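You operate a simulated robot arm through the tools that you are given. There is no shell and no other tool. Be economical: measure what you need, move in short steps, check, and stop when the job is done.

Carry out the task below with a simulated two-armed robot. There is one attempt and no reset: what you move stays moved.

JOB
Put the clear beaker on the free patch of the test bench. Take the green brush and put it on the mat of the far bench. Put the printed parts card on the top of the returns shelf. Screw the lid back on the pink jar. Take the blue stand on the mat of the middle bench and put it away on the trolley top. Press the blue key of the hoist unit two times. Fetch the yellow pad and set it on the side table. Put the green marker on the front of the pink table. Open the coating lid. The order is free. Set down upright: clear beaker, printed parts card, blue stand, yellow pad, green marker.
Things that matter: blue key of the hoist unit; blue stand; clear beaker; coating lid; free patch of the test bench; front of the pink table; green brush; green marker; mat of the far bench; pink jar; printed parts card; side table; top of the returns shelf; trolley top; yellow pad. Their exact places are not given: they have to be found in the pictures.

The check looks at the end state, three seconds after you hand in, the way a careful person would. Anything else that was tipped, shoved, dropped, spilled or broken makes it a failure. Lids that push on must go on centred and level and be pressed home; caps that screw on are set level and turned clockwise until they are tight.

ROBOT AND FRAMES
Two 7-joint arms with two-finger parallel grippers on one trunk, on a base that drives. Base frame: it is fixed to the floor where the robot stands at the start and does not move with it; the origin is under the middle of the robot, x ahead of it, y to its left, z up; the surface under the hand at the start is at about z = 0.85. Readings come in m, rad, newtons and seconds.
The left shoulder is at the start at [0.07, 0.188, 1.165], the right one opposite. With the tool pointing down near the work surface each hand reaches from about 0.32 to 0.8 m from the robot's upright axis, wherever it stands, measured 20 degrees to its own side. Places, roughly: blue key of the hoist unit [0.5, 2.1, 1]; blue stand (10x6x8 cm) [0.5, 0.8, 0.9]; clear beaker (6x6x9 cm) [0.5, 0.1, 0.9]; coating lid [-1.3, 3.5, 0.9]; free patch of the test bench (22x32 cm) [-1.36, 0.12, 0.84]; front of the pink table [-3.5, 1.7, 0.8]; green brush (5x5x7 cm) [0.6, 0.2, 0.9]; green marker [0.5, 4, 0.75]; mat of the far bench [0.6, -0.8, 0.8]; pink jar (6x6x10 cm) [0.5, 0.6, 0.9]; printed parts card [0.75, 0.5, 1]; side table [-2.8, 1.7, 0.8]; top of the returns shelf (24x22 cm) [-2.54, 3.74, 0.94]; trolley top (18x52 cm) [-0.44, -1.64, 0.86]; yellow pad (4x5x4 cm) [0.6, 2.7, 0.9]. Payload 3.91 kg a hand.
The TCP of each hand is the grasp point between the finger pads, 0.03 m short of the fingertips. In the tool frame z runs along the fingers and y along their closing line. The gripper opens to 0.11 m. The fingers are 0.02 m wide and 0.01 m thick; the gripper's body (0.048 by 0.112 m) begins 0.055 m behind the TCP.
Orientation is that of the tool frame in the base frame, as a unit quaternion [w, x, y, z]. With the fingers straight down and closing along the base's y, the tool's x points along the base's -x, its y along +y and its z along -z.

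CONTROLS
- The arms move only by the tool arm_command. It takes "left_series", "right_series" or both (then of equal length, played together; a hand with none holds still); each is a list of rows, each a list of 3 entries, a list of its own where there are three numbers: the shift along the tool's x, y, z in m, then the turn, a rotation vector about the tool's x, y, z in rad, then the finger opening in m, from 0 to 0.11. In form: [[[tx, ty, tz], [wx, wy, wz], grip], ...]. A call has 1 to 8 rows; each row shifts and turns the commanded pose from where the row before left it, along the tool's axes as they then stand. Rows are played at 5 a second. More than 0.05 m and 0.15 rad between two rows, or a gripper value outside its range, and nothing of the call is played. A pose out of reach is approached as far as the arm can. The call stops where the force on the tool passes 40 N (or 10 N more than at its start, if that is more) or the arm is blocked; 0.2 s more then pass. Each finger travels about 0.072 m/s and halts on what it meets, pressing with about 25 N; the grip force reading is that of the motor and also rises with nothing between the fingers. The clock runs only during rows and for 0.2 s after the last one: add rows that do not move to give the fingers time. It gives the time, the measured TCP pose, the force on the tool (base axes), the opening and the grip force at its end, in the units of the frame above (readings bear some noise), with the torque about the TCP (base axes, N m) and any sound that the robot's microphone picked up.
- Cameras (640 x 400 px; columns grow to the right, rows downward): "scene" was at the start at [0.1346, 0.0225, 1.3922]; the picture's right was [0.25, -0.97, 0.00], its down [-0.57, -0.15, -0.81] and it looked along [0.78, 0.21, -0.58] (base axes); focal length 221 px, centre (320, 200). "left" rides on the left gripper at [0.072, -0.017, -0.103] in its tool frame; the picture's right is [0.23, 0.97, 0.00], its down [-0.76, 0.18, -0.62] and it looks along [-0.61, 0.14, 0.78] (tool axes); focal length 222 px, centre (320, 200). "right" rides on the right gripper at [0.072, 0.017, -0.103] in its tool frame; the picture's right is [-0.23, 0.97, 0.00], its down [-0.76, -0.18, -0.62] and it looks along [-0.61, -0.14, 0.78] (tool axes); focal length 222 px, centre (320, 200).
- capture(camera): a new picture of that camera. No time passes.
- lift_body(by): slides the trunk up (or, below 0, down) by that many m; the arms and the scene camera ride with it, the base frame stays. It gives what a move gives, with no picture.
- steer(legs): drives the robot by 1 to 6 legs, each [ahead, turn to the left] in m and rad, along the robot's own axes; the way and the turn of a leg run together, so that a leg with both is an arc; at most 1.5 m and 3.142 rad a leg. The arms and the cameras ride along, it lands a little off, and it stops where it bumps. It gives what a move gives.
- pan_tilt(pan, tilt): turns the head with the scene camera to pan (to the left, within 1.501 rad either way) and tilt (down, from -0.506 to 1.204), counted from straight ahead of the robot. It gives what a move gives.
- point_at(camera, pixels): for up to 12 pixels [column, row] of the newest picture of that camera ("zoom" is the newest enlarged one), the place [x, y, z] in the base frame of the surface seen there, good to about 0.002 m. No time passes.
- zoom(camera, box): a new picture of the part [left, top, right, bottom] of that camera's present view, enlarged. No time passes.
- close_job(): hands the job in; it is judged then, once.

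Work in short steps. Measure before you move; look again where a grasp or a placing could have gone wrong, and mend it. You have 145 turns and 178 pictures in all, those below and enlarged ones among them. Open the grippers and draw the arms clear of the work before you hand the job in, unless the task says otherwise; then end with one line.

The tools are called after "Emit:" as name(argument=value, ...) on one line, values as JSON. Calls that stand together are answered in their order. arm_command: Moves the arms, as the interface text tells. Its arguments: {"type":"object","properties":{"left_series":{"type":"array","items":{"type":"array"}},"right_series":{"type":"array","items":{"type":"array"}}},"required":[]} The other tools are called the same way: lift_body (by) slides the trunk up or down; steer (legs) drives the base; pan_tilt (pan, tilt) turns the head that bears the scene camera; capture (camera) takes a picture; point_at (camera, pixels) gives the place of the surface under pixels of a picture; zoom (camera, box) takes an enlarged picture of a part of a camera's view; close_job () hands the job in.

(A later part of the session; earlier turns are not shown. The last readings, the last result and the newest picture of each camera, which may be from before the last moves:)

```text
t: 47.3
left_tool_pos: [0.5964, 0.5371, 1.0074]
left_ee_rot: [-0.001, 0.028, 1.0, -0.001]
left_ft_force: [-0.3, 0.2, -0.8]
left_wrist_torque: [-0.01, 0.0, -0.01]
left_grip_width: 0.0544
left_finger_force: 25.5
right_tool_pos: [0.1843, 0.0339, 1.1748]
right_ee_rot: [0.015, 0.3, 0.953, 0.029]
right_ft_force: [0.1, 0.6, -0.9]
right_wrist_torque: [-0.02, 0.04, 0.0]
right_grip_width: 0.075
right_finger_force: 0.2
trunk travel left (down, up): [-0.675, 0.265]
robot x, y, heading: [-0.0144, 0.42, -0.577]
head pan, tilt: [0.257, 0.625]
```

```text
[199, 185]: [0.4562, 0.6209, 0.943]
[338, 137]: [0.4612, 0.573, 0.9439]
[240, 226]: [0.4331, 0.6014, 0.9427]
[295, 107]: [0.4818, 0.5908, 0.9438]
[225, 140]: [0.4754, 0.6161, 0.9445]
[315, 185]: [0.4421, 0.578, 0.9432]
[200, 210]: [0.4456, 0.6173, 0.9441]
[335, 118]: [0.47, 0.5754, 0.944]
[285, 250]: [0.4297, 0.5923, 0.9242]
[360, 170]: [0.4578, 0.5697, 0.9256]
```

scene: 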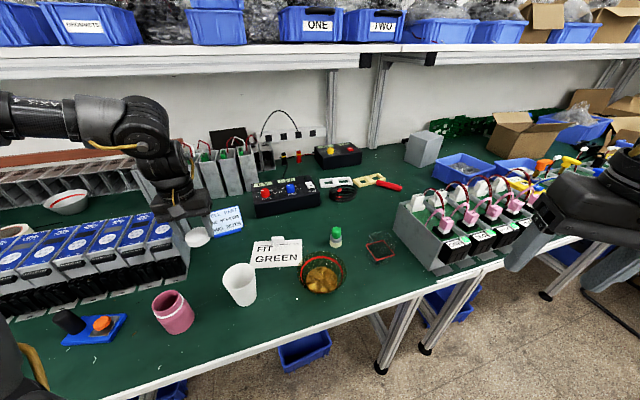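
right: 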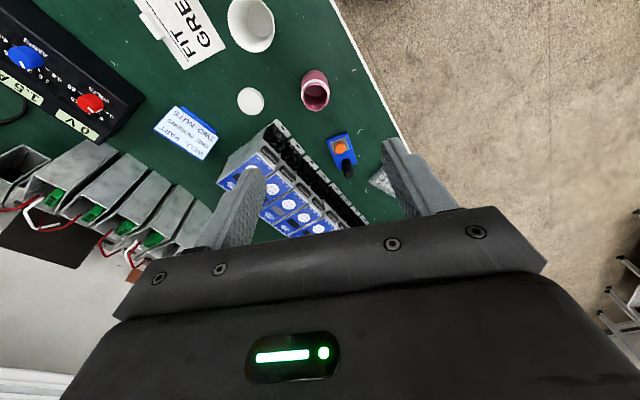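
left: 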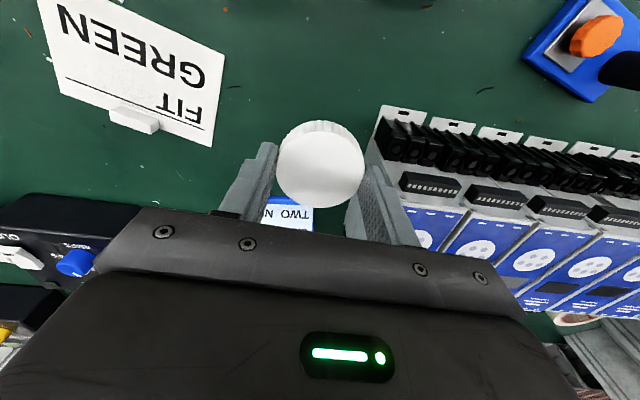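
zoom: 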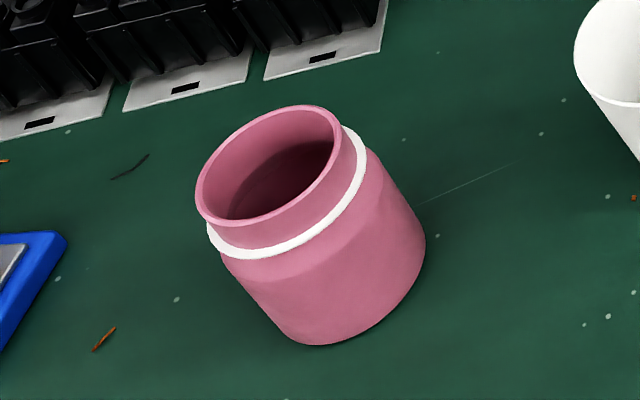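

Rim centre (0.458, 0.597), z 0.9435. Raise, pre-turn counter-clockwise by 0.6 rad and move the lid above the jar.

Emit:
arm_command(left_series=[[[0, 0, -0.02], [0, 0, -0.15], 0.04], [[0, 0, -0.01], [0, 0, -0.15], 0.04], [[0, 0, 0], [0, 0, -0.15], 0.04], [[0, 0, 0], [0, 0, -0.15], 0.04], [[0.0225, 0.0304, 0], [0, 0, 0], 0.04], [[0.0225, 0.0304, 0], [0, 0, 0], 0.04], [[0.0225, 0.0304, 0], [0, 0, 0], 0.04], [[0.0225, 0.0304, 0], [0, 0, 0], 0.04]])

Emit:
capture(camera="left")

Emit:
zoom(camera="scene", box=[80, 170, 260, 350])

```text
t: 49.1
left_tool_pos: [0.5162, 0.6954, 1.048]
left_ee_rot: [-0.001, -0.071, 0.997, -0.002]
left_ft_force: [0.0, -0.1, 0.5]
left_wrist_torque: [-0.02, 0.01, 0.0]
left_grip_width: 0.0543
left_finger_force: 24.9
left hand out of reach, approached as far as the arm can: row 1, 2, 3, 4, 6
right_tool_pos: [0.1815, 0.0351, 1.176]
right_ee_rot: [0.015, 0.3, 0.953, 0.029]
right_ft_force: [-0.6, 0.1, 0.4]
right_wrist_torque: [0.0, -0.02, 0.04]
right_grip_width: 0.075
right_finger_force: 0.1
trunk travel left (down, up): [-0.675, 0.265]
robot x, y, heading: [-0.0139, 0.4192, -0.576]
head pan, tilt: [0.257, 0.625]
```

```text
153 pictures are left
```

left: 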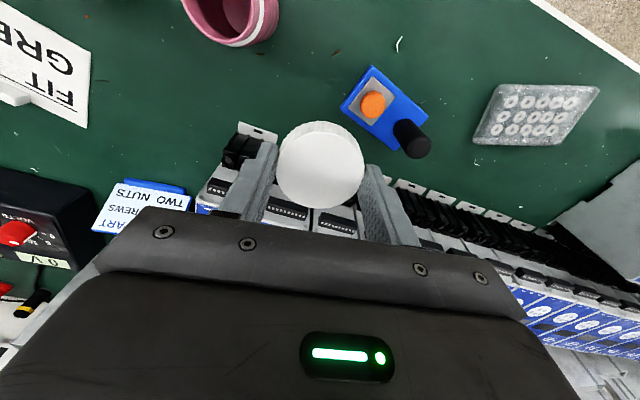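

```text
2.22 times, centred on (170, 260) of scene
```

zoom: 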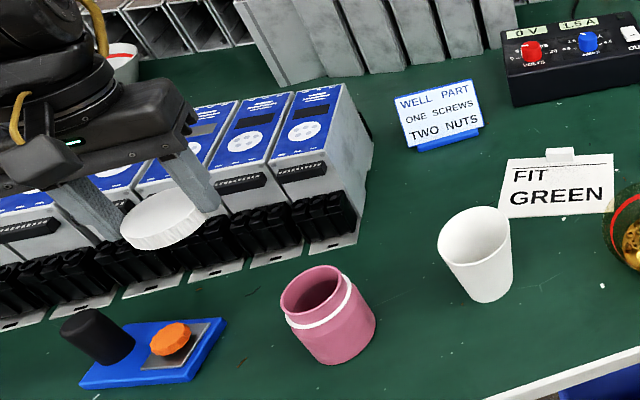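

The wrist turn clipped at a≈−0.14 and the hand slid; I re-aim from the measured pose to above the jar.

Emit:
arm_command(left_series=[[[0.0247, -0.0301, 0], [0, 0, 0], 0.04], [[0.0247, -0.0301, 0], [0, 0, 0], 0.04], [[0.0247, -0.0301, 0], [0, 0, 0], 0.04], [[0, 0, 0], [0, 0, 0], 0.04]])

Emit:
zoom(camera="scene", box=[80, 170, 260, 350])

```text
t: 50.1
left_tool_pos: [0.5116, 0.685, 1.047]
left_ee_rot: [-0.002, -0.071, 0.997, -0.001]
left_ft_force: [0.2, -0.7, -1.2]
left_wrist_torque: [0.01, 0.02, 0.02]
left_grip_width: 0.0546
left_finger_force: 25.5
left hand out of reach, approached as far as the arm can: row 1, 2, 3
right_tool_pos: [0.1826, 0.0332, 1.1757]
right_ee_rot: [0.015, 0.3, 0.953, 0.029]
right_ft_force: [0.7, 1.0, 0.1]
right_wrist_torque: [0.03, 0.01, 0.02]
right_grip_width: 0.0749
right_finger_force: 0.1
trunk travel left (down, up): [-0.675, 0.265]
robot x, y, heading: [-0.0135, 0.4234, -0.577]
head pan, tilt: [0.257, 0.625]
```

```text
2.22 times, centred on (170, 260) of scene
```

zoom: 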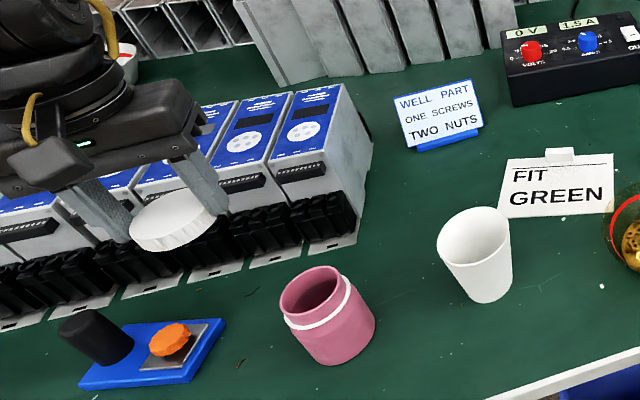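

All the clipping occurred with the hand high relative to the shoulder, so I raise the trunk 0.2 m, then lower the hand and move in again.

Emit:
lift_body(by=0.2)

Emit:
arm_command(left_series=[[[0, 0, 0.045], [0, 0, 0], 0.04], [[0, 0, 0.045], [0, 0, 0], 0.04], [[0, 0, 0.045], [0, 0, 0], 0.04], [[0, 0, 0.045], [0, 0, 0], 0.04], [[0.02, -0.025, 0], [0, 0, 0], 0.04], [[0.02, -0.025, 0], [0, 0, 0], 0.04], [[0, 0, 0], [0, 0, 0], 0.04]])

```text
t: 52.2
left_tool_pos: [0.5117, 0.6859, 1.2468]
left_ee_rot: [-0.001, -0.07, 0.998, -0.001]
left_ft_force: [0.2, 0.1, -0.5]
left_wrist_torque: [0.01, 0.01, -0.01]
left_grip_width: 0.0544
left_finger_force: 25.5
right_tool_pos: [0.1835, 0.034, 1.3754]
right_ee_rot: [0.015, 0.301, 0.953, 0.029]
right_ft_force: [0.5, 0.1, -0.4]
right_wrist_torque: [0.0, 0.0, -0.01]
right_grip_width: 0.0753
right_finger_force: 0.0
trunk travel left (down, up): [-0.875, 0.065]
robot x, y, heading: [-0.0124, 0.4205, -0.573]
head pan, tilt: [0.257, 0.625]
```

```text
t: 53.8
left_tool_pos: [0.5105, 0.6809, 1.0663]
left_ee_rot: [-0.003, -0.07, 0.998, -0.002]
left_ft_force: [0.2, -0.5, -0.4]
left_wrist_torque: [-0.01, 0.0, 0.04]
left_grip_width: 0.0544
left_finger_force: 25.1
left hand out of reach, approached as far as the arm can: row 1, 2, 5, 6
right_tool_pos: [0.1859, 0.0366, 1.3764]
right_ee_rot: [0.015, 0.301, 0.953, 0.028]
right_ft_force: [-0.3, 0.0, -0.9]
right_wrist_torque: [-0.03, 0.01, 0.0]
right_grip_width: 0.0752
right_finger_force: 0.0
trunk travel left (down, up): [-0.875, 0.065]
robot x, y, heading: [-0.0145, 0.42, -0.572]
head pan, tilt: [0.257, 0.625]
```

Still clipped inward at this wrist angle. Turn the wrist +0.45 and retry.

Emit:
arm_command(left_series=[[[0, 0, 0], [0, 0, 0.15], 0.04], [[0, 0, 0], [0, 0, 0.15], 0.04], [[0, 0, 0], [0, 0, 0.15], 0.04], [[0, -0.04, 0], [0, 0, 0], 0.04], [[0, -0.04, 0], [0, 0, 0], 0.04], [[0, 0, 0], [0, 0, 0], 0.04]])

```text
t: 55.2
left_tool_pos: [0.4813, 0.6045, 1.0669]
left_ee_rot: [-0.001, 0.154, 0.988, -0.003]
left_ft_force: [0.8, 0.8, 0.0]
left_wrist_torque: [-0.05, 0.04, -0.02]
left_grip_width: 0.0547
left_finger_force: 24.7
right_tool_pos: [0.1831, 0.0356, 1.3759]
right_ee_rot: [0.015, 0.301, 0.953, 0.028]
right_ft_force: [0.3, 0.5, -0.7]
right_wrist_torque: [-0.04, -0.01, 0.0]
right_grip_width: 0.0753
right_finger_force: 0.0
trunk travel left (down, up): [-0.875, 0.065]
robot x, y, heading: [-0.0102, 0.4176, -0.573]
head pan, tilt: [0.257, 0.625]
```

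That works. Now fine-position above the jar.

Emit:
arm_command(left_series=[[[0.0226, -0.0152, 0], [0, 0, 0], 0.04], [[0, 0, 0.04], [0, 0, 0], 0.04], [[0, 0, 0], [0, 0, 0], 0.04]])

Emit:
capture(camera="scene")

Emit:
capture(camera="left")

```text
t: 56.0
left_tool_pos: [0.4553, 0.5969, 1.0279]
left_ee_rot: [-0.001, 0.153, 0.988, -0.002]
left_ft_force: [-0.3, 0.5, 0.2]
left_wrist_torque: [0.01, 0.01, 0.03]
left_grip_width: 0.0545
left_finger_force: 25.5
right_tool_pos: [0.1835, 0.0356, 1.3766]
right_ee_rot: [0.016, 0.299, 0.954, 0.029]
right_ft_force: [0.4, 0.1, 0.6]
right_wrist_torque: [0.02, 0.0, 0.05]
right_grip_width: 0.0749
right_finger_force: 0.0
trunk travel left (down, up): [-0.875, 0.065]
robot x, y, heading: [-0.0159, 0.4172, -0.578]
head pan, tilt: [0.257, 0.625]
```

```text
150 pictures are left
```

scene: 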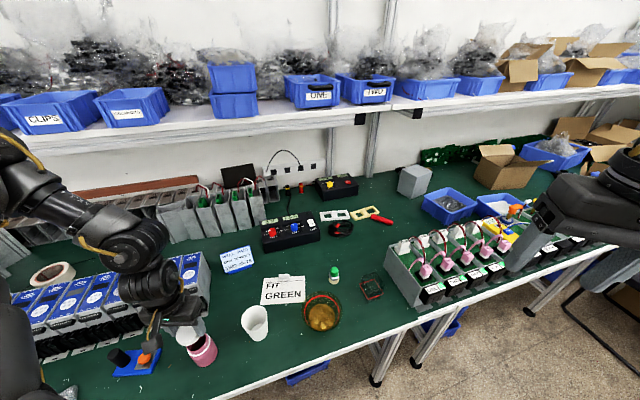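

```text
149 pictures are left
```

left: 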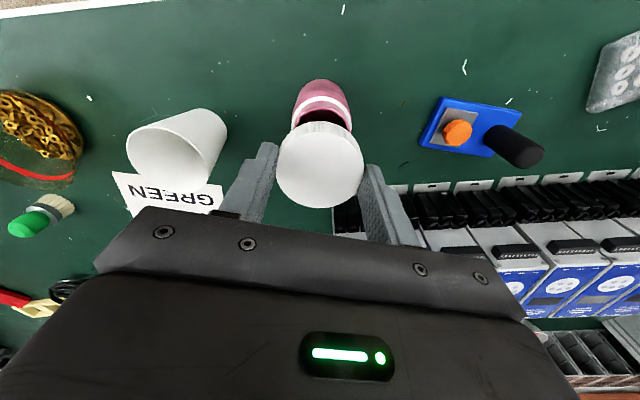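

Check the lid's real centre, then descend.

Emit:
point_at(camera="left", pixels=[[319, 140], [322, 205], [281, 168], [359, 170]])

Emit:
arm_command(left_series=[[[0, 0, 0.03], [0, 0, 0], 0.04], [[0, 0, 0.014], [0, 0, 0], 0.04], [[0, 0, 0.003], [0, 0, 0], 0.04], [[0, 0, 0], [0, 0, 0], 0.04]])

Emit:
zoom(camera="scene", box=[130, 300, 290, 400])

```text
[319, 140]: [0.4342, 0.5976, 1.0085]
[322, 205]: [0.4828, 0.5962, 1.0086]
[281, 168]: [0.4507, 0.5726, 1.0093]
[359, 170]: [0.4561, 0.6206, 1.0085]
```

```text
t: 57.0
left_tool_pos: [0.4549, 0.5954, 0.9805]
left_ee_rot: [-0.001, 0.153, 0.988, -0.002]
left_ft_force: [-0.4, 0.0, 0.0]
left_wrist_torque: [0.0, -0.03, -0.02]
left_grip_width: 0.0542
left_finger_force: 25.1
right_tool_pos: [0.1844, 0.0328, 1.3752]
right_ee_rot: [0.015, 0.301, 0.953, 0.03]
right_ft_force: [-0.3, 0.6, -0.8]
right_wrist_torque: [-0.01, 0.01, -0.03]
right_grip_width: 0.0749
right_finger_force: 0.0
trunk travel left (down, up): [-0.875, 0.065]
robot x, y, heading: [-0.0149, 0.4211, -0.572]
head pan, tilt: [0.257, 0.625]
```

```text
4.00 times, centred on (210, 350) of scene
```

zoom: 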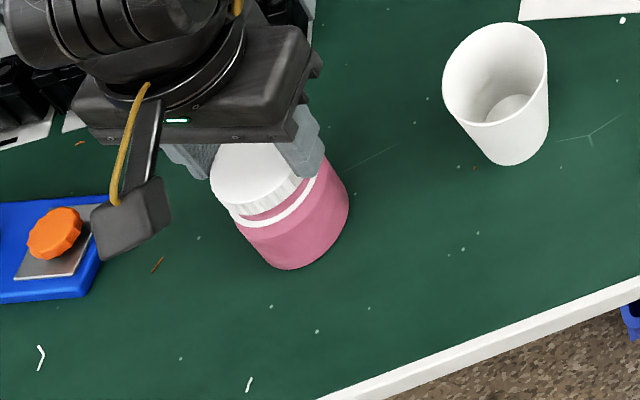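

Aligned. Lower by 3 mm steps to feel contact.

Emit:
arm_command(left_series=[[[0, 0, 0.003], [0, 0, 0], 0.04], [[0, 0, 0.003], [0, 0, 0], 0.04], [[0, 0, 0], [0, 0, 0], 0.04]])

```text
t: 57.8
left_tool_pos: [0.456, 0.596, 0.9759]
left_ee_rot: [0.0, 0.154, 0.988, -0.002]
left_ft_force: [6.6, 3.4, 22.7]
left_wrist_torque: [0.43, -0.58, 0.02]
left_grip_width: 0.0545
left_finger_force: 25.4
right_tool_pos: [0.1826, 0.0337, 1.3757]
right_ee_rot: [0.017, 0.3, 0.953, 0.03]
right_ft_force: [0.7, -0.5, 0.0]
right_wrist_torque: [0.01, 0.0, -0.02]
right_grip_width: 0.075
right_finger_force: 0.1
trunk travel left (down, up): [-0.875, 0.065]
robot x, y, heading: [-0.0118, 0.4225, -0.569]
head pan, tilt: [0.257, 0.625]
```

Contact at 22 N. Turn clockwise with light following descent.

Emit:
arm_command(left_series=[[[0, 0, 0], [0, 0, 0.15], 0.04], [[0, 0, 0], [0, 0, 0.15], 0.04], [[0, 0, 0], [0, 0, 0.15], 0.04], [[0, 0, 0], [0, 0, 0.15], 0.04]])

Emit:
zoom(camera="scene", box=[130, 300, 290, 400])

```text
t: 58.8
left_tool_pos: [0.4542, 0.5963, 0.9749]
left_ee_rot: [-0.001, 0.44, 0.898, -0.002]
left_ft_force: [1.1, 2.4, 12.6]
left_wrist_torque: [0.27, -0.25, 0.09]
left_grip_width: 0.0543
left_finger_force: 24.8
right_tool_pos: [0.1829, 0.0337, 1.3746]
right_ee_rot: [0.017, 0.3, 0.953, 0.03]
right_ft_force: [0.2, 0.3, -1.0]
right_wrist_torque: [0.01, 0.02, -0.03]
right_grip_width: 0.075
right_finger_force: 0.0
trunk travel left (down, up): [-0.875, 0.065]
robot x, y, heading: [-0.0153, 0.4182, -0.574]
head pan, tilt: [0.257, 0.625]
```

```text
4.00 times, centred on (210, 350) of scene
```

zoom: 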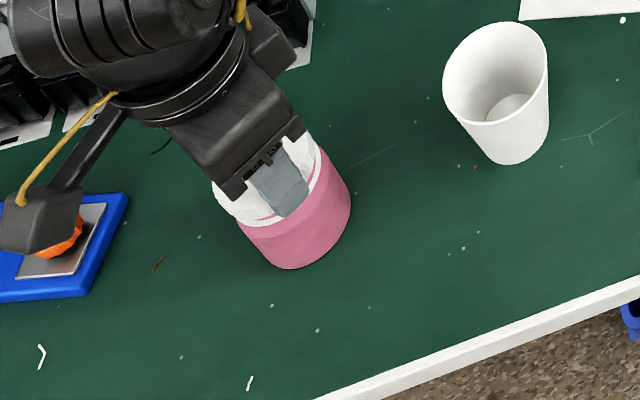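

The force falls as it turns, so it is threading. Continue clockwise with a slight descent.

Emit:
arm_command(left_series=[[[0, 0, 0.0006], [0, 0, 0.15], 0.04], [[0, 0, 0.0006], [0, 0, 0.15], 0.04], [[0, 0, 0.0006], [0, 0, 0.15], 0.04], [[0, 0, 0.0006], [0, 0, 0.15], 0.04], [[0, 0, 0.0006], [0, 0, 0.15], 0.04], [[0, 0, 0.0006], [0, 0, 0.15], 0.04]])

Emit:
zoom(camera="scene", box=[130, 300, 290, 400])

```text
t: 60.2
left_tool_pos: [0.4568, 0.5966, 0.9736]
left_ee_rot: [0.0, 0.787, 0.617, -0.001]
left_ft_force: [-0.3, 0.4, 14.1]
left_wrist_torque: [-0.06, -0.28, 0.05]
left_grip_width: 0.0543
left_finger_force: 25.2
right_tool_pos: [0.182, 0.0333, 1.3755]
right_ee_rot: [0.016, 0.299, 0.954, 0.03]
right_ft_force: [0.2, 0.1, 0.1]
right_wrist_torque: [-0.03, -0.05, 0.02]
right_grip_width: 0.0747
right_finger_force: 0.1
trunk travel left (down, up): [-0.875, 0.065]
robot x, y, heading: [-0.0168, 0.4196, -0.574]
head pan, tilt: [0.257, 0.625]
```

```text
4.00 times, centred on (210, 350) of scene
```

zoom: 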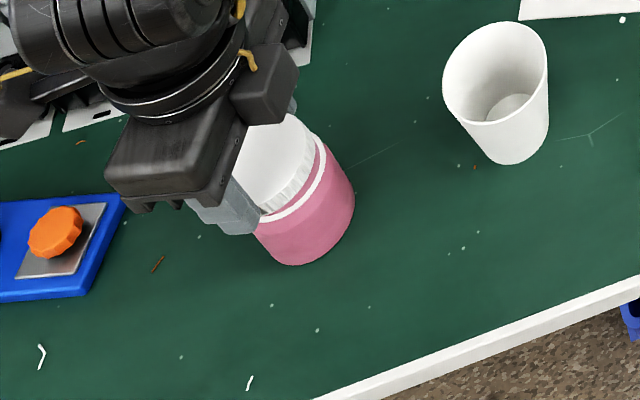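

Continue turning while the wrist has range.

Emit:
arm_command(left_series=[[[0, 0, 0.0004], [0, 0, 0.15], 0.04], [[0, 0, 0.0004], [0, 0, 0.15], 0.04], [[0, 0, 0.0004], [0, 0, 0.15], 0.04], [[0, 0, 0.0004], [0, 0, 0.15], 0.04], [[0, 0, 0.0004], [0, 0, 0.15], 0.04], [[0, 0, 0.0004], [0, 0, 0.15], 0.04]])

```text
t: 61.6
left_tool_pos: [0.4574, 0.5969, 0.9743]
left_ee_rot: [0.001, 0.977, 0.214, 0.0]
left_ft_force: [2.9, -2.0, 20.9]
left_wrist_torque: [-0.44, -0.32, 0.09]
left_grip_width: 0.0544
left_finger_force: 25.1
left hand out of reach, approached as far as the arm can: row 1
right_tool_pos: [0.1816, 0.0318, 1.3759]
right_ee_rot: [0.016, 0.3, 0.953, 0.03]
right_ft_force: [0.2, 0.5, -0.7]
right_wrist_torque: [0.03, -0.02, -0.04]
right_grip_width: 0.0749
right_finger_force: 0.0
trunk travel left (down, up): [-0.875, 0.065]
robot x, y, heading: [-0.012, 0.4177, -0.583]
head pan, tilt: [0.257, 0.625]
```

z no longer falls; look closely at the lid on the jar.

Emit:
zoom(camera="scene", box=[170, 320, 240, 370])

Emit:
capture(camera="left")

```text
8.00 times, centred on (205, 345) of scene
```

zoom: 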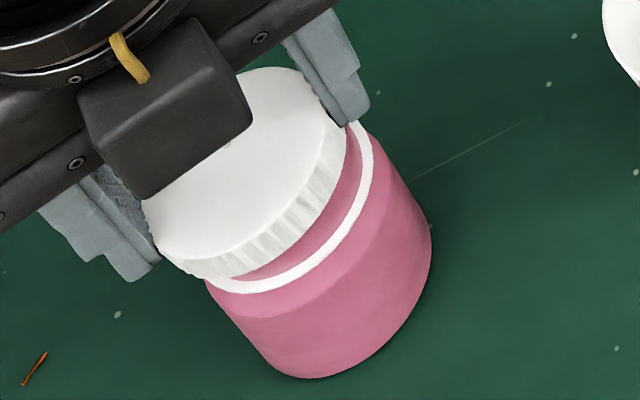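

```text
144 pictures are left
```

left: 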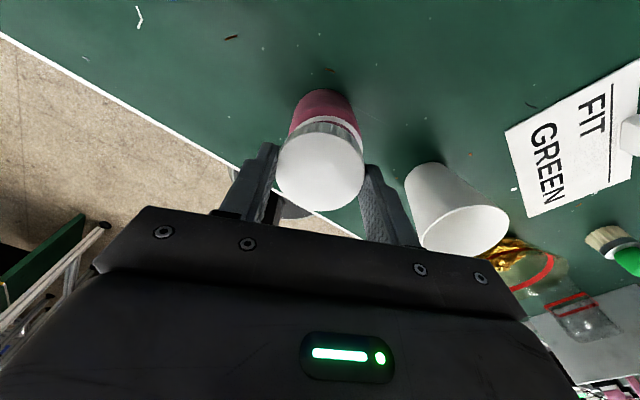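

Measure lid top, lid's lower edge and the ring to see remaining gap and level.

Emit:
point_at(camera="zoom", pixels=[[280, 100], [200, 220], [270, 210], [320, 120], [250, 262], [300, 232], [335, 180], [280, 268], [330, 236], [360, 185], [200, 268]])

```text
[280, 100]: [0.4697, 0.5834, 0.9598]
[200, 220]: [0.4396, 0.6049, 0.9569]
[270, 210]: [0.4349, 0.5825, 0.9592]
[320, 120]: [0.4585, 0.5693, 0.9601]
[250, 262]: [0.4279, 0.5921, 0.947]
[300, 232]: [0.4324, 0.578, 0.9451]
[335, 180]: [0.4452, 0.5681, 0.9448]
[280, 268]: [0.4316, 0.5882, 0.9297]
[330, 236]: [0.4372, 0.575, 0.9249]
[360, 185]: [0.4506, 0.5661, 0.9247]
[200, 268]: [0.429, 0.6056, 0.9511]
```

The lid top is at 0.957–0.960, slightly tilted, i.e. just resting on the rim, not threaded. Release it, and look.

Emit:
arm_command(left_series=[[[0, 0, 0], [0, 0, 0], 0.075], [[0, 0, 0], [0, 0, 0], 0.075], [[0, 0, 0], [0, 0, 0], 0.075]])

Emit:
arm_command(left_series=[[[0, 0, -0.04], [0, 0, 0], 0.075], [[0, 0, -0.04], [0, 0, 0], 0.075], [[0, 0, 0], [0, 0, -0.15], 0.075], [[0, 0, 0], [0, 0, -0.15], 0.075], [[0, 0, 0], [0, 0, -0.15], 0.075], [[0, 0, 0], [0, 0, -0.15], 0.075], [[0, 0, 0], [0, 0, -0.15], 0.075], [[0, 0, 0], [0, 0, -0.15], 0.075]])

Emit:
capture(camera="left")

Emit:
zoom(camera="scene", box=[170, 320, 240, 370])

```text
t: 62.4
left_tool_pos: [0.457, 0.5975, 0.9729]
left_ee_rot: [0.0, 0.977, 0.215, -0.002]
left_ft_force: [0.1, -0.2, 4.0]
left_wrist_torque: [-0.12, -0.03, -0.03]
left_grip_width: 0.0749
left_finger_force: 0.7
right_tool_pos: [0.1835, 0.0339, 1.3755]
right_ee_rot: [0.016, 0.301, 0.953, 0.03]
right_ft_force: [0.1, -0.1, 0.7]
right_wrist_torque: [0.0, -0.02, 0.02]
right_grip_width: 0.0751
right_finger_force: 0.0
trunk travel left (down, up): [-0.875, 0.065]
robot x, y, heading: [-0.0128, 0.4227, -0.576]
head pan, tilt: [0.257, 0.625]
```

```text
t: 64.2
left_tool_pos: [0.4598, 0.5974, 1.0526]
left_ee_rot: [0.001, 0.785, 0.619, -0.002]
left_ft_force: [-0.2, 0.0, 0.6]
left_wrist_torque: [-0.02, 0.0, 0.02]
left_grip_width: 0.0748
left_finger_force: 0.1
right_tool_pos: [0.1834, 0.0333, 1.3747]
right_ee_rot: [0.015, 0.3, 0.953, 0.03]
right_ft_force: [0.4, 0.6, 0.7]
right_wrist_torque: [-0.01, -0.01, -0.01]
right_grip_width: 0.0748
right_finger_force: 0.0
trunk travel left (down, up): [-0.875, 0.065]
robot x, y, heading: [-0.0145, 0.4188, -0.577]
head pan, tilt: [0.257, 0.625]
```

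```text
143 pictures are left
```

left: 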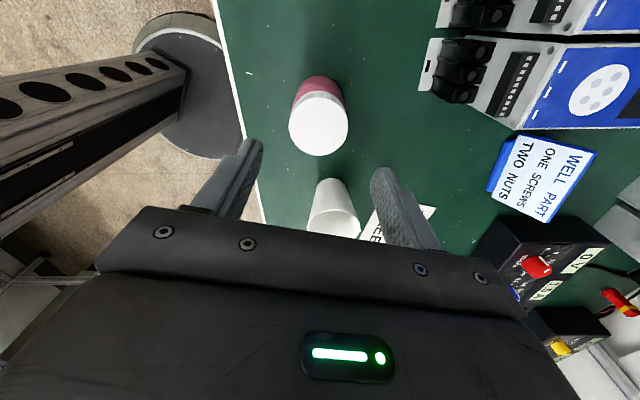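

```text
8.00 times, centred on (205, 345) of scene
```

zoom: 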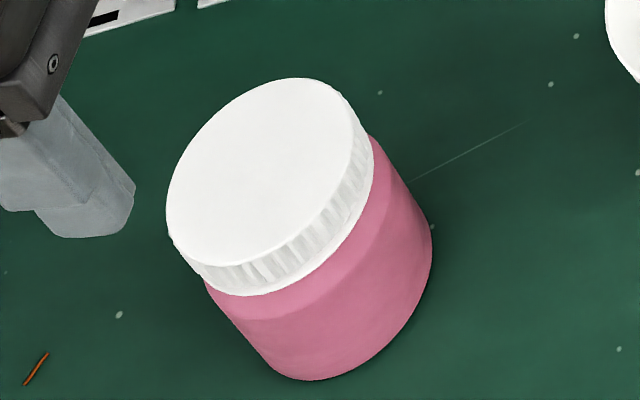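

On release the lid dropped down onto the neck. Measure its level and centre.

Emit:
point_at(camera="zoom", pixels=[[300, 85], [175, 220], [270, 170], [345, 120], [240, 255], [310, 220], [190, 150], [280, 290], [350, 230], [350, 150], [168, 210], [250, 92]])

```text
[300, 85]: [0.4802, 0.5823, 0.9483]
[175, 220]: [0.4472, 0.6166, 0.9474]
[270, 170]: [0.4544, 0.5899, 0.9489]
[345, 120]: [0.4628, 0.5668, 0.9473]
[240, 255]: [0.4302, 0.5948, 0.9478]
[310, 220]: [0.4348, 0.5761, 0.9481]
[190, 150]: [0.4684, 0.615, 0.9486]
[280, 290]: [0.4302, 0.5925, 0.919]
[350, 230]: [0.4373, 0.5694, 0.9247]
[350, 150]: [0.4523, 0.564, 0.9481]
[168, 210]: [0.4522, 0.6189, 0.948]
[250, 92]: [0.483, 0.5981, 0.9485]
```

Lid top is level at 0.948, centre ≈ (0.457, 0.594). Unwind the wrist, come down to z 0.961, grip, and tighten clockwise.

Emit:
arm_command(left_series=[[[0, 0, 0], [0, 0, -0.15], 0.075], [[0, 0, 0], [0, 0, -0.15], 0.075], [[0, 0, 0], [0, 0, -0.15], 0.075], [[0, 0, 0], [0, 0, -0.15], 0.075], [[0, 0, 0], [0, 0, -0.15], 0.075], [[0, 0, 0], [0, 0, -0.15], 0.075], [[0, 0, 0], [0, 0, -0.15], 0.075], [[0, 0, 0], [0, 0, -0.15], 0.075]])

Emit:
arm_command(left_series=[[[0, 0, 0.02], [0, 0, 0], 0.075], [[0, 0, 0], [0, 0, 0], 0.075]])

```text
t: 66.0
left_tool_pos: [0.4571, 0.5996, 1.0514]
left_ee_rot: [-0.002, 0.298, 0.955, -0.001]
left_ft_force: [-0.3, 0.3, 0.0]
left_wrist_torque: [0.0, 0.01, 0.01]
left_grip_width: 0.0749
left_finger_force: 0.0
right_tool_pos: [0.1836, 0.0331, 1.3745]
right_ee_rot: [0.016, 0.3, 0.953, 0.028]
right_ft_force: [0.7, 1.2, 0.4]
right_wrist_torque: [0.0, 0.02, -0.03]
right_grip_width: 0.0748
right_finger_force: 0.1
trunk travel left (down, up): [-0.875, 0.065]
robot x, y, heading: [-0.0153, 0.4219, -0.575]
head pan, tilt: [0.257, 0.625]
```

```text
t: 66.6
left_tool_pos: [0.4587, 0.5984, 1.0314]
left_ee_rot: [0.0, 0.3, 0.954, -0.002]
left_ft_force: [-0.3, 0.6, 0.5]
left_wrist_torque: [0.02, 0.02, 0.01]
left_grip_width: 0.0751
left_finger_force: 0.1
right_tool_pos: [0.1836, 0.0336, 1.3745]
right_ee_rot: [0.015, 0.301, 0.953, 0.029]
right_ft_force: [0.9, 0.8, -0.1]
right_wrist_torque: [-0.01, 0.01, 0.0]
right_grip_width: 0.0751
right_finger_force: 0.0
trunk travel left (down, up): [-0.875, 0.065]
robot x, y, heading: [-0.0112, 0.4213, -0.574]
head pan, tilt: [0.257, 0.625]
```

Descend and grip.

Emit:
arm_command(left_series=[[[-0.002, -0.0047, 0.03], [0, 0, 0], 0.075], [[0, 0, 0.03], [0, 0, 0], 0.075], [[0, 0, 0.0095], [0, 0, 0], 0.075], [[0, 0, 0], [0, 0, 0], 0.04], [[0, 0, 0], [0, 0, 0], 0.04], [[0, 0, 0], [0, 0, 0], 0.04]])

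Emit:
arm_command(left_series=[[[0, 0, 0], [0, 0, 0.15], 0.04], [[0, 0, 0], [0, 0, 0.15], 0.04], [[0, 0, 0], [0, 0, 0.15], 0.04], [[0, 0, 0], [0, 0, 0.15], 0.04], [[0, 0, 0], [0, 0, 0.15], 0.04], [[0, 0, 0], [0, 0, 0.15], 0.04], [[0, 0, 0], [0, 0, 0.15], 0.04], [[0, 0, 0], [0, 0, 0.15], 0.04]])

Emit:
zoom(camera="scene", box=[170, 320, 240, 370])

```text
t: 68.0
left_tool_pos: [0.4587, 0.5935, 0.9737]
left_ee_rot: [0.0, 0.299, 0.954, -0.001]
left_ft_force: [0.0, 0.3, 1.8]
left_wrist_torque: [0.03, 0.03, 0.03]
left_grip_width: 0.054
left_finger_force: 25.1
left hand out of reach, approached as far as the arm can: row 3
right_tool_pos: [0.1827, 0.0327, 1.3751]
right_ee_rot: [0.016, 0.3, 0.953, 0.029]
right_ft_force: [-0.4, 0.1, -0.3]
right_wrist_torque: [0.01, 0.03, -0.01]
right_grip_width: 0.0752
right_finger_force: 0.1
trunk travel left (down, up): [-0.875, 0.065]
robot x, y, heading: [-0.016, 0.4198, -0.578]
head pan, tilt: [0.257, 0.625]
```

```text
t: 69.8
left_tool_pos: [0.4597, 0.5932, 0.9742]
left_ee_rot: [0.001, 0.786, 0.618, -0.002]
left_ft_force: [-0.7, -0.7, -1.2]
left_wrist_torque: [-0.01, -0.01, -0.01]
left_grip_width: 0.054
left_finger_force: 25.0
right_tool_pos: [0.1836, 0.0328, 1.3755]
right_ee_rot: [0.015, 0.3, 0.953, 0.029]
right_ft_force: [0.4, 0.1, 0.5]
right_wrist_torque: [0.01, -0.02, -0.04]
right_grip_width: 0.0749
right_finger_force: 0.0
trunk travel left (down, up): [-0.875, 0.065]
robot x, y, heading: [-0.0121, 0.4181, -0.578]
head pan, tilt: [0.257, 0.625]
```

```text
8.00 times, centred on (205, 345) of scene
```

zoom: 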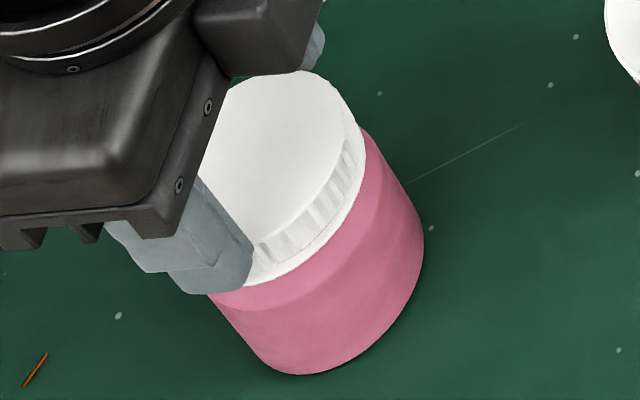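

The trunk height now keeps the hand from going lower (clipped at 0.974), so it grips only the lid's top edge and there's no torque. Release, raise, lower the trunk 0.15 m and regrip lower.

Emit:
arm_command(left_series=[[[0, 0, 0], [0, 0, 0], 0.075], [[0, 0, 0], [0, 0, 0], 0.075], [[0, 0, -0.045], [0, 0, 0], 0.075], [[0, 0, -0.045], [0, 0, -0.1], 0.075], [[0, 0, -0.045], [0, 0, -0.1], 0.075], [[0, 0, -0.045], [0, 0, -0.1], 0.075], [[0, 0, -0.03], [0, 0, -0.1], 0.075]])

Emit:
lift_body(by=-0.15)

Emit:
arm_command(left_series=[[[0, 0, 0], [0, 0, -0.13], 0.075], [[0, 0, 0], [0, 0, -0.13], 0.075], [[0, 0, 0], [0, 0, -0.13], 0.075], [[0, 0, 0], [0, 0, -0.13], 0.075], [[0, 0, 0], [0, 0, -0.13], 0.075], [[0, 0, 0], [0, 0, -0.13], 0.075], [[0, 0, 0], [0, 0, -0.13], 0.075], [[0, 0, 0], [0, 0, 0], 0.075]])

Emit:
capture(camera="scene")

```text
t: 71.4
left_tool_pos: [0.4666, 0.5984, 1.1811]
left_ee_rot: [0.0, 0.646, 0.763, -0.002]
left_ft_force: [-0.1, 0.8, 0.0]
left_wrist_torque: [-0.03, 0.01, 0.02]
left_grip_width: 0.0751
left_finger_force: 0.0
left hand out of reach, approached as far as the arm can: row 6
right_tool_pos: [0.1826, 0.0364, 1.3763]
right_ee_rot: [0.016, 0.301, 0.953, 0.029]
right_ft_force: [-0.1, -0.7, 0.2]
right_wrist_torque: [-0.05, 0.0, -0.02]
right_grip_width: 0.0749
right_finger_force: 0.0
trunk travel left (down, up): [-0.875, 0.065]
robot x, y, heading: [-0.0114, 0.4199, -0.579]
head pan, tilt: [0.257, 0.625]
```

```text
t: 73.2
left_tool_pos: [0.468, 0.5957, 1.0304]
left_ee_rot: [0.0, 0.647, 0.762, -0.001]
left_ft_force: [-0.3, -0.4, -0.5]
left_wrist_torque: [-0.01, -0.02, 0.03]
left_grip_width: 0.075
left_finger_force: 0.0
right_tool_pos: [0.1835, 0.0336, 1.2255]
right_ee_rot: [0.016, 0.301, 0.953, 0.03]
right_ft_force: [-0.6, -0.3, 0.2]
right_wrist_torque: [0.0, 0.01, 0.03]
right_grip_width: 0.075
right_finger_force: 0.0
trunk travel left (down, up): [-0.725, 0.215]
robot x, y, heading: [-0.0146, 0.4178, -0.575]
head pan, tilt: [0.257, 0.625]
```

```text
t: 75.0
left_tool_pos: [0.4672, 0.5957, 1.0315]
left_ee_rot: [-0.001, 0.244, 0.97, -0.002]
left_ft_force: [0.2, -0.2, -0.5]
left_wrist_torque: [0.01, 0.01, -0.02]
left_grip_width: 0.0747
left_finger_force: 0.1
right_tool_pos: [0.1825, 0.0331, 1.225]
right_ee_rot: [0.016, 0.301, 0.953, 0.03]
right_ft_force: [0.2, 0.4, 0.3]
right_wrist_torque: [0.05, 0.02, 0.0]
right_grip_width: 0.0751
right_finger_force: 0.1
trunk travel left (down, up): [-0.725, 0.215]
robot x, y, heading: [-0.013, 0.4189, -0.578]
head pan, tilt: [0.257, 0.625]
```

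```text
140 pictures are left
```

scene: 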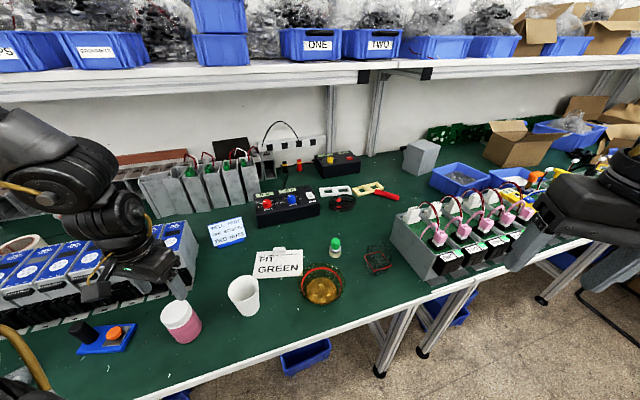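

Re-measure the lid centre.

Emit:
zoom(camera="scene", box=[150, 290, 220, 350])

Emit:
point_at(camera="scene", pixels=[[178, 314], [162, 320], [190, 305], [175, 326], [178, 302], [170, 303]])

```text
6.67 times, centred on (185, 320) of scene
```

zoom: 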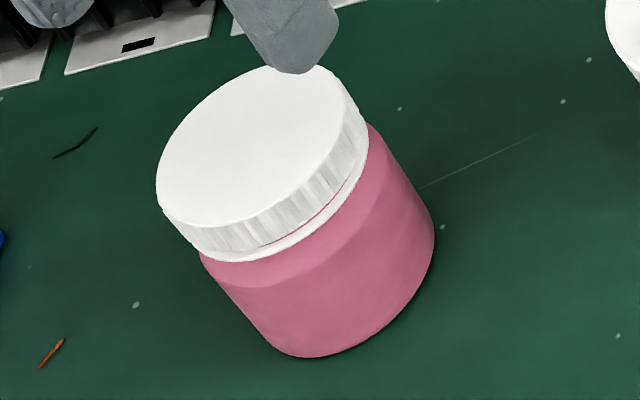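

```text
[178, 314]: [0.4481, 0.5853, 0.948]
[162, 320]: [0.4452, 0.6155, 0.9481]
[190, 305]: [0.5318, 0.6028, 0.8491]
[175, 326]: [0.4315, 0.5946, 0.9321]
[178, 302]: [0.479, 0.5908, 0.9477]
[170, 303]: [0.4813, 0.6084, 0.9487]
```

Emit:
point_at(camera="zoom", pixels=[[160, 180], [362, 125], [235, 224], [270, 70], [170, 213], [345, 90], [290, 200], [200, 110]])

```text
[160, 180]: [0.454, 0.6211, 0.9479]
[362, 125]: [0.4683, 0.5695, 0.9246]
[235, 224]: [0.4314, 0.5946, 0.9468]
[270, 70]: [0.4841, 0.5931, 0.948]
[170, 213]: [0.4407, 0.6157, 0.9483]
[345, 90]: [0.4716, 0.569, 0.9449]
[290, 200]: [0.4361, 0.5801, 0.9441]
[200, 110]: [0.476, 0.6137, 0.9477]
```

Lid centre (0.458, 0.595). Descend to z 0.960, grip.

Emit:
arm_command(left_series=[[[0.0079, -0.0054, 0.03], [0, 0, 0], 0.075], [[0, 0, 0.03], [0, 0, 0], 0.075], [[0, 0, 0.011], [0, 0, 0], 0.075], [[0, 0, 0], [0, 0, 0], 0.04], [[0, 0, 0], [0, 0, 0], 0.04], [[0, 0, 0], [0, 0, 0], 0.04]])

Emit:
arm_command(left_series=[[[0, 0, 0.002], [0, 0, 0], 0.04], [[0, 0, 0.001], [0, 0, 0.15], 0.04], [[0, 0, 0], [0, 0, 0.15], 0.04]])

```text
t: 76.4
left_tool_pos: [0.4693, 0.5955, 0.9619]
left_ee_rot: [-0.001, 0.246, 0.969, -0.002]
left_ft_force: [-0.1, -0.2, -0.8]
left_wrist_torque: [0.0, 0.01, -0.02]
left_grip_width: 0.054
left_finger_force: 25.3
left hand out of reach, approached as far as the arm can: row 1
right_tool_pos: [0.185, 0.0323, 1.2253]
right_ee_rot: [0.016, 0.3, 0.953, 0.029]
right_ft_force: [0.3, -0.3, 0.1]
right_wrist_torque: [0.01, 0.0, 0.02]
right_grip_width: 0.0749
right_finger_force: 0.0
trunk travel left (down, up): [-0.725, 0.215]
robot x, y, heading: [-0.0106, 0.4206, -0.574]
head pan, tilt: [0.257, 0.625]
```

```text
t: 77.2
left_tool_pos: [0.4676, 0.594, 0.9607]
left_ee_rot: [-0.001, 0.389, 0.921, -0.002]
left_ft_force: [-2.4, -4.5, 12.6]
left_wrist_torque: [-0.12, 0.21, 0.02]
left_grip_width: 0.0542
left_finger_force: 24.4
right_tool_pos: [0.1818, 0.033, 1.2253]
right_ee_rot: [0.016, 0.3, 0.953, 0.03]
right_ft_force: [0.8, 0.8, 0.1]
right_wrist_torque: [-0.03, 0.01, 0.0]
right_grip_width: 0.0749
right_finger_force: 0.1
trunk travel left (down, up): [-0.725, 0.215]
robot x, y, heading: [-0.0143, 0.4223, -0.576]
head pan, tilt: [0.257, 0.625]
```

The hand clipped 1 cm off the lid centre; open, turn a little more clockwise (where reach is better) and recentre.

Emit:
arm_command(left_series=[[[0, 0, 0], [0, 0, 0], 0.075], [[0, 0, 0], [0, 0, 0], 0.075], [[0, 0, -0.005], [0, 0, 0.15], 0.075], [[0, 0, 0], [0, 0, 0.15], 0.075], [[0, 0, 0], [0, 0, 0], 0.075]])

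```text
t: 78.4
left_tool_pos: [0.468, 0.595, 0.9643]
left_ee_rot: [-0.001, 0.523, 0.852, -0.001]
left_ft_force: [0.1, 0.0, -0.4]
left_wrist_torque: [-0.01, 0.02, 0.01]
left_grip_width: 0.075
left_finger_force: 0.2
right_tool_pos: [0.1825, 0.033, 1.2247]
right_ee_rot: [0.015, 0.3, 0.953, 0.03]
right_ft_force: [-0.6, 0.0, 0.1]
right_wrist_torque: [0.0, 0.05, -0.02]
right_grip_width: 0.075
right_finger_force: 0.0
trunk travel left (down, up): [-0.725, 0.215]
robot x, y, heading: [-0.0158, 0.421, -0.575]
head pan, tilt: [0.257, 0.625]
```

Emit:
capture(camera="left")

Emit:
point_at(camera="left", pixels=[[320, 120], [320, 160], [320, 180], [290, 150], [350, 150]])

```text
138 pictures are left
```

left: 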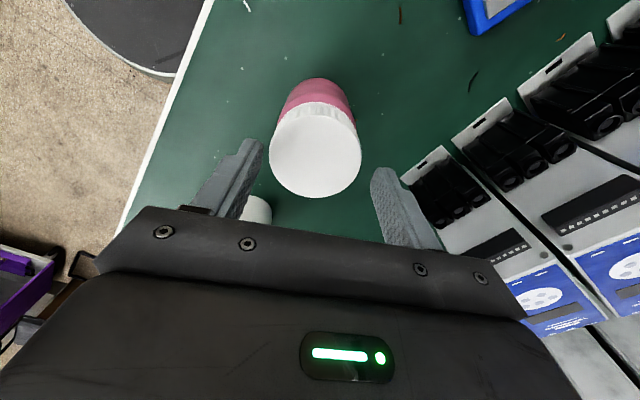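

```text
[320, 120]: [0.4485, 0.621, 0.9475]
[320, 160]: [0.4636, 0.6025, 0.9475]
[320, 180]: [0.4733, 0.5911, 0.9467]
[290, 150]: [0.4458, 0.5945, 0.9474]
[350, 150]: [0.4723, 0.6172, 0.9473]
```

Lid centre now ≈ (0.460, 0.602); it lies ~10 mm toward tool +x. Recentre, grip, press and turn.

Emit:
arm_command(left_series=[[[0.0095, -0.002, 0.003], [0, 0, 0], 0.075], [[0, 0, 0], [0, 0, 0], 0.04], [[0, 0, 0], [0, 0, 0], 0.04], [[0, 0, 0], [0, 0, 0], 0.04]])

Emit:
arm_command(left_series=[[[0, 0, 0.002], [0, 0, 0], 0.04], [[0, 0, 0.001], [0, 0, 0.15], 0.04], [[0, 0, 0], [0, 0, 0.15], 0.04], [[0, 0, 0], [0, 0, 0.15], 0.04], [[0, 0, 0], [0, 0, 0.15], 0.04], [[0, 0, 0], [0, 0, 0.15], 0.04]])

```text
t: 79.4
left_tool_pos: [0.4636, 0.6025, 0.9617]
left_ee_rot: [-0.001, 0.523, 0.853, -0.003]
left_ft_force: [0.2, 0.1, -0.4]
left_wrist_torque: [0.03, 0.01, 0.02]
left_grip_width: 0.055
left_finger_force: 25.0
right_tool_pos: [0.183, 0.0336, 1.2265]
right_ee_rot: [0.015, 0.301, 0.953, 0.029]
right_ft_force: [-0.5, 0.8, -1.3]
right_wrist_torque: [-0.02, 0.04, 0.01]
right_grip_width: 0.0749
right_finger_force: 0.1
trunk travel left (down, up): [-0.725, 0.215]
robot x, y, heading: [-0.0144, 0.4209, -0.576]
head pan, tilt: [0.257, 0.625]
```

```text
t: 80.8
left_tool_pos: [0.4615, 0.6025, 0.9609]
left_ee_rot: [0.001, 0.799, 0.602, -0.001]
left_ft_force: [9.3, 1.7, 31.2]
left_wrist_torque: [0.02, -0.48, -0.01]
left_grip_width: 0.0545
left_finger_force: 24.3
right_tool_pos: [0.1827, 0.0331, 1.225]
right_ee_rot: [0.016, 0.3, 0.953, 0.03]
right_ft_force: [0.0, 0.3, 0.7]
right_wrist_torque: [0.02, 0.01, -0.03]
right_grip_width: 0.0752
right_finger_force: 0.1
trunk travel left (down, up): [-0.725, 0.215]
robot x, y, heading: [-0.0124, 0.4212, -0.572]
head pan, tilt: [0.257, 0.625]
```

No resisting torque yet; continue clockwise to wrist end.

Emit:
arm_command(left_series=[[[0, 0, 0], [0, 0, 0.15], 0.04], [[0, 0, 0], [0, 0, 0.15], 0.04], [[0, 0, 0], [0, 0, 0.15], 0.04], [[0, 0, 0], [0, 0, 0.15], 0.04], [[0, 0, 0], [0, 0, 0.15], 0.04], [[0, 0, 0], [0, 0, 0.15], 0.04]])

Emit:
zoom(camera="scene", box=[150, 290, 220, 350])

```text
t: 82.2
left_tool_pos: [0.4612, 0.6017, 0.9586]
left_ee_rot: [0.0, 0.981, 0.195, -0.001]
left_ft_force: [3.6, -4.3, 18.3]
left_wrist_torque: [-0.26, -0.06, 0.05]
left_grip_width: 0.0542
left_finger_force: 25.3
right_tool_pos: [0.1821, 0.0309, 1.2246]
right_ee_rot: [0.015, 0.301, 0.953, 0.031]
right_ft_force: [0.1, 0.6, -0.1]
right_wrist_torque: [-0.02, 0.0, 0.01]
right_grip_width: 0.0748
right_finger_force: 0.1
trunk travel left (down, up): [-0.725, 0.215]
robot x, y, heading: [-0.0114, 0.4228, -0.576]
head pan, tilt: [0.257, 0.625]
```

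```text
6.67 times, centred on (185, 320) of scene
```

zoom: 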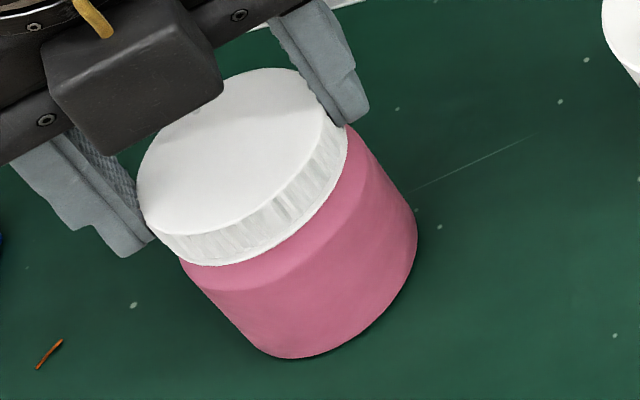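

The lid descended ~2 mm and the gap to the ring is closing. Regrip and turn again.

Emit:
arm_command(left_series=[[[0, 0, 0], [0, 0, 0], 0.075], [[0, 0, 0], [0, 0, 0], 0.075], [[0, 0, 0], [0, 0, -0.15], 0.075], [[0, 0, 0], [0, 0, -0.15], 0.075], [[0, 0, 0], [0, 0, -0.15], 0.075], [[0, 0, 0], [0, 0, -0.15], 0.075], [[0, 0, 0], [0, 0, -0.15], 0.075], [[0, 0, 0], [0, 0, -0.15], 0.075]])

Emit:
arm_command(left_series=[[[0, 0, 0], [0, 0, -0.15], 0.075], [[0, 0, 0], [0, 0, -0.15], 0.075], [[0, 0, 0], [0, 0, -0.15], 0.075], [[0, 0, 0], [0, 0, -0.15], 0.075], [[0, 0, 0], [0, 0, 0], 0.04], [[0, 0, 0], [0, 0, 0], 0.04], [[0, 0, 0], [0, 0, 0], 0.04]])

Emit:
zoom(camera="scene", box=[150, 290, 220, 350])

```text
t: 84.0
left_tool_pos: [0.4619, 0.6023, 0.9586]
left_ee_rot: [-0.001, 0.797, 0.604, -0.002]
left_ft_force: [0.0, 0.6, -0.6]
left_wrist_torque: [0.03, 0.0, 0.03]
left_grip_width: 0.0749
left_finger_force: 0.1
right_tool_pos: [0.184, 0.0327, 1.2246]
right_ee_rot: [0.014, 0.3, 0.953, 0.03]
right_ft_force: [-1.3, 0.3, -0.7]
right_wrist_torque: [-0.02, 0.0, 0.0]
right_grip_width: 0.075
right_finger_force: 0.0
trunk travel left (down, up): [-0.725, 0.215]
robot x, y, heading: [-0.0127, 0.4194, -0.579]
head pan, tilt: [0.257, 0.625]
```

```text
t: 85.6
left_tool_pos: [0.4614, 0.6024, 0.9578]
left_ee_rot: [-0.003, 0.583, 0.812, -0.003]
left_ft_force: [-0.6, -0.6, -0.6]
left_wrist_torque: [-0.01, -0.03, 0.02]
left_grip_width: 0.0549
left_finger_force: 24.7
right_tool_pos: [0.1832, 0.0329, 1.2245]
right_ee_rot: [0.016, 0.301, 0.953, 0.03]
right_ft_force: [-0.3, 0.4, 0.4]
right_wrist_torque: [-0.01, 0.0, -0.02]
right_grip_width: 0.0751
right_finger_force: 0.1
trunk travel left (down, up): [-0.725, 0.215]
robot x, y, heading: [-0.0158, 0.4177, -0.578]
head pan, tilt: [0.257, 0.625]
```

```text
6.67 times, centred on (185, 320) of scene
```

zoom: 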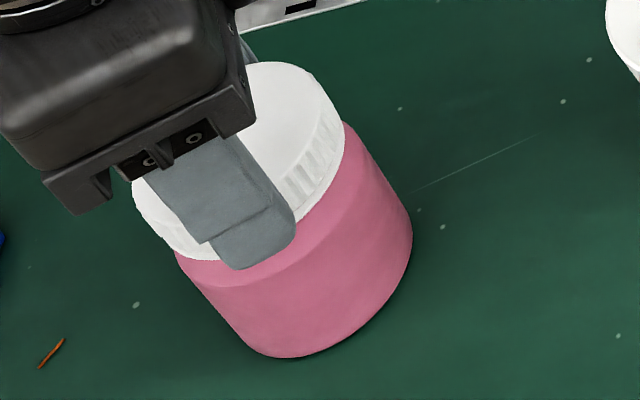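

Turn clockwise again with a light press, 8 rows.

Emit:
arm_command(left_series=[[[0, 0, 0.002], [0, 0, 0.15], 0.04], [[0, 0, 0.001], [0, 0, 0.15], 0.04], [[0, 0, 0], [0, 0, 0.15], 0.04], [[0, 0, 0], [0, 0, 0.15], 0.04], [[0, 0, 0], [0, 0, 0.15], 0.04], [[0, 0, 0], [0, 0, 0.15], 0.04], [[0, 0, 0], [0, 0, 0.15], 0.04], [[0, 0, 0], [0, 0, 0.15], 0.04]])

Emit:
arm_command(left_series=[[[0, 0, 0.0005], [0, 0, 0.1], 0.04], [[0, 0, 0], [0, 0, 0.1], 0.04], [[0, 0, 0], [0, 0, 0.1], 0.04]])

```text
t: 87.4
left_tool_pos: [0.4604, 0.6015, 0.9565]
left_ee_rot: [0.0, 0.94, 0.34, -0.001]
left_ft_force: [-0.2, -0.6, 27.9]
left_wrist_torque: [0.02, 0.04, 0.14]
left_grip_width: 0.055
left_finger_force: 25.3
right_tool_pos: [0.1809, 0.0335, 1.2254]
right_ee_rot: [0.016, 0.3, 0.953, 0.031]
right_ft_force: [1.2, 1.3, 0.2]
right_wrist_torque: [0.03, 0.01, 0.01]
right_grip_width: 0.0751
right_finger_force: 0.1
trunk travel left (down, up): [-0.725, 0.215]
robot x, y, heading: [-0.0142, 0.4208, -0.579]
head pan, tilt: [0.257, 0.625]
```

```text
t: 88.2
left_tool_pos: [0.4618, 0.6011, 0.9562]
left_ee_rot: [0.0, 0.981, 0.195, -0.001]
left_ft_force: [0.0, -0.8, 30.0]
left_wrist_torque: [-0.04, 0.02, 0.05]
left_grip_width: 0.0547
left_finger_force: 25.2
right_tool_pos: [0.1803, 0.0319, 1.2243]
right_ee_rot: [0.016, 0.3, 0.953, 0.031]
right_ft_force: [-0.2, -0.2, -0.1]
right_wrist_torque: [-0.03, 0.0, 0.01]
right_grip_width: 0.0749
right_finger_force: 0.1
trunk travel left (down, up): [-0.725, 0.215]
robot x, y, heading: [-0.0118, 0.4218, -0.58]
head pan, tilt: [0.257, 0.625]
```

Now the load is purely vertical (seated). Release and measure lid height, then one more turn.

Emit:
arm_command(left_series=[[[0, 0, 0], [0, 0, 0], 0.075], [[0, 0, 0], [0, 0, 0], 0.075], [[0, 0, 0], [0, 0, -0.15], 0.075], [[0, 0, 0], [0, 0, -0.15], 0.075], [[0, 0, 0], [0, 0, -0.15], 0.075], [[0, 0, 0], [0, 0, -0.15], 0.075], [[0, 0, 0], [0, 0, -0.15], 0.075], [[0, 0, 0], [0, 0, -0.15], 0.075]])

Emit:
zoom(camera="scene", box=[150, 290, 220, 350])

Emit:
point_at(camera="zoom", pixels=[[290, 130], [240, 200], [300, 180], [280, 80], [310, 100], [320, 200], [280, 230]])

```text
t: 90.0
left_tool_pos: [0.4635, 0.6023, 0.956]
left_ee_rot: [0.001, 0.797, 0.604, -0.002]
left_ft_force: [0.5, -0.2, -0.8]
left_wrist_torque: [0.01, -0.06, -0.01]
left_grip_width: 0.0752
left_finger_force: 0.0
right_tool_pos: [0.1834, 0.0344, 1.2248]
right_ee_rot: [0.016, 0.3, 0.953, 0.03]
right_ft_force: [0.6, 0.4, 0.7]
right_wrist_torque: [0.0, 0.01, 0.01]
right_grip_width: 0.0751
right_finger_force: 0.0
trunk travel left (down, up): [-0.725, 0.215]
robot x, y, heading: [-0.0154, 0.4191, -0.575]
head pan, tilt: [0.257, 0.625]
```

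```text
6.67 times, centred on (185, 320) of scene
```

zoom: 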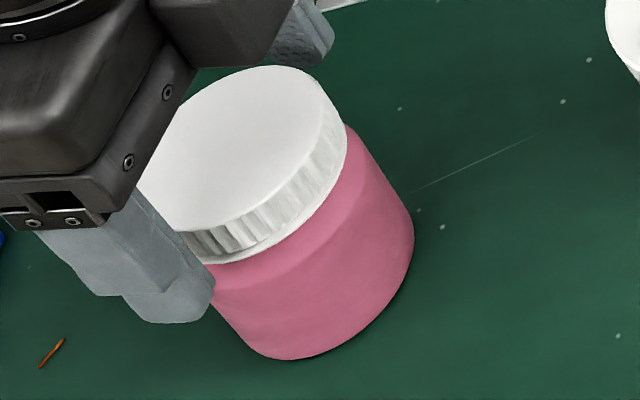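

```text
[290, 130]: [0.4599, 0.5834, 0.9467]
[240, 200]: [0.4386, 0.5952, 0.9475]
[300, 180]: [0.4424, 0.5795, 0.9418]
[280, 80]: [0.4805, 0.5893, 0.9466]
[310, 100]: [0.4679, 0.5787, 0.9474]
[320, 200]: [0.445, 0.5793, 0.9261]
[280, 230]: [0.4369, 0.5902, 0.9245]
```

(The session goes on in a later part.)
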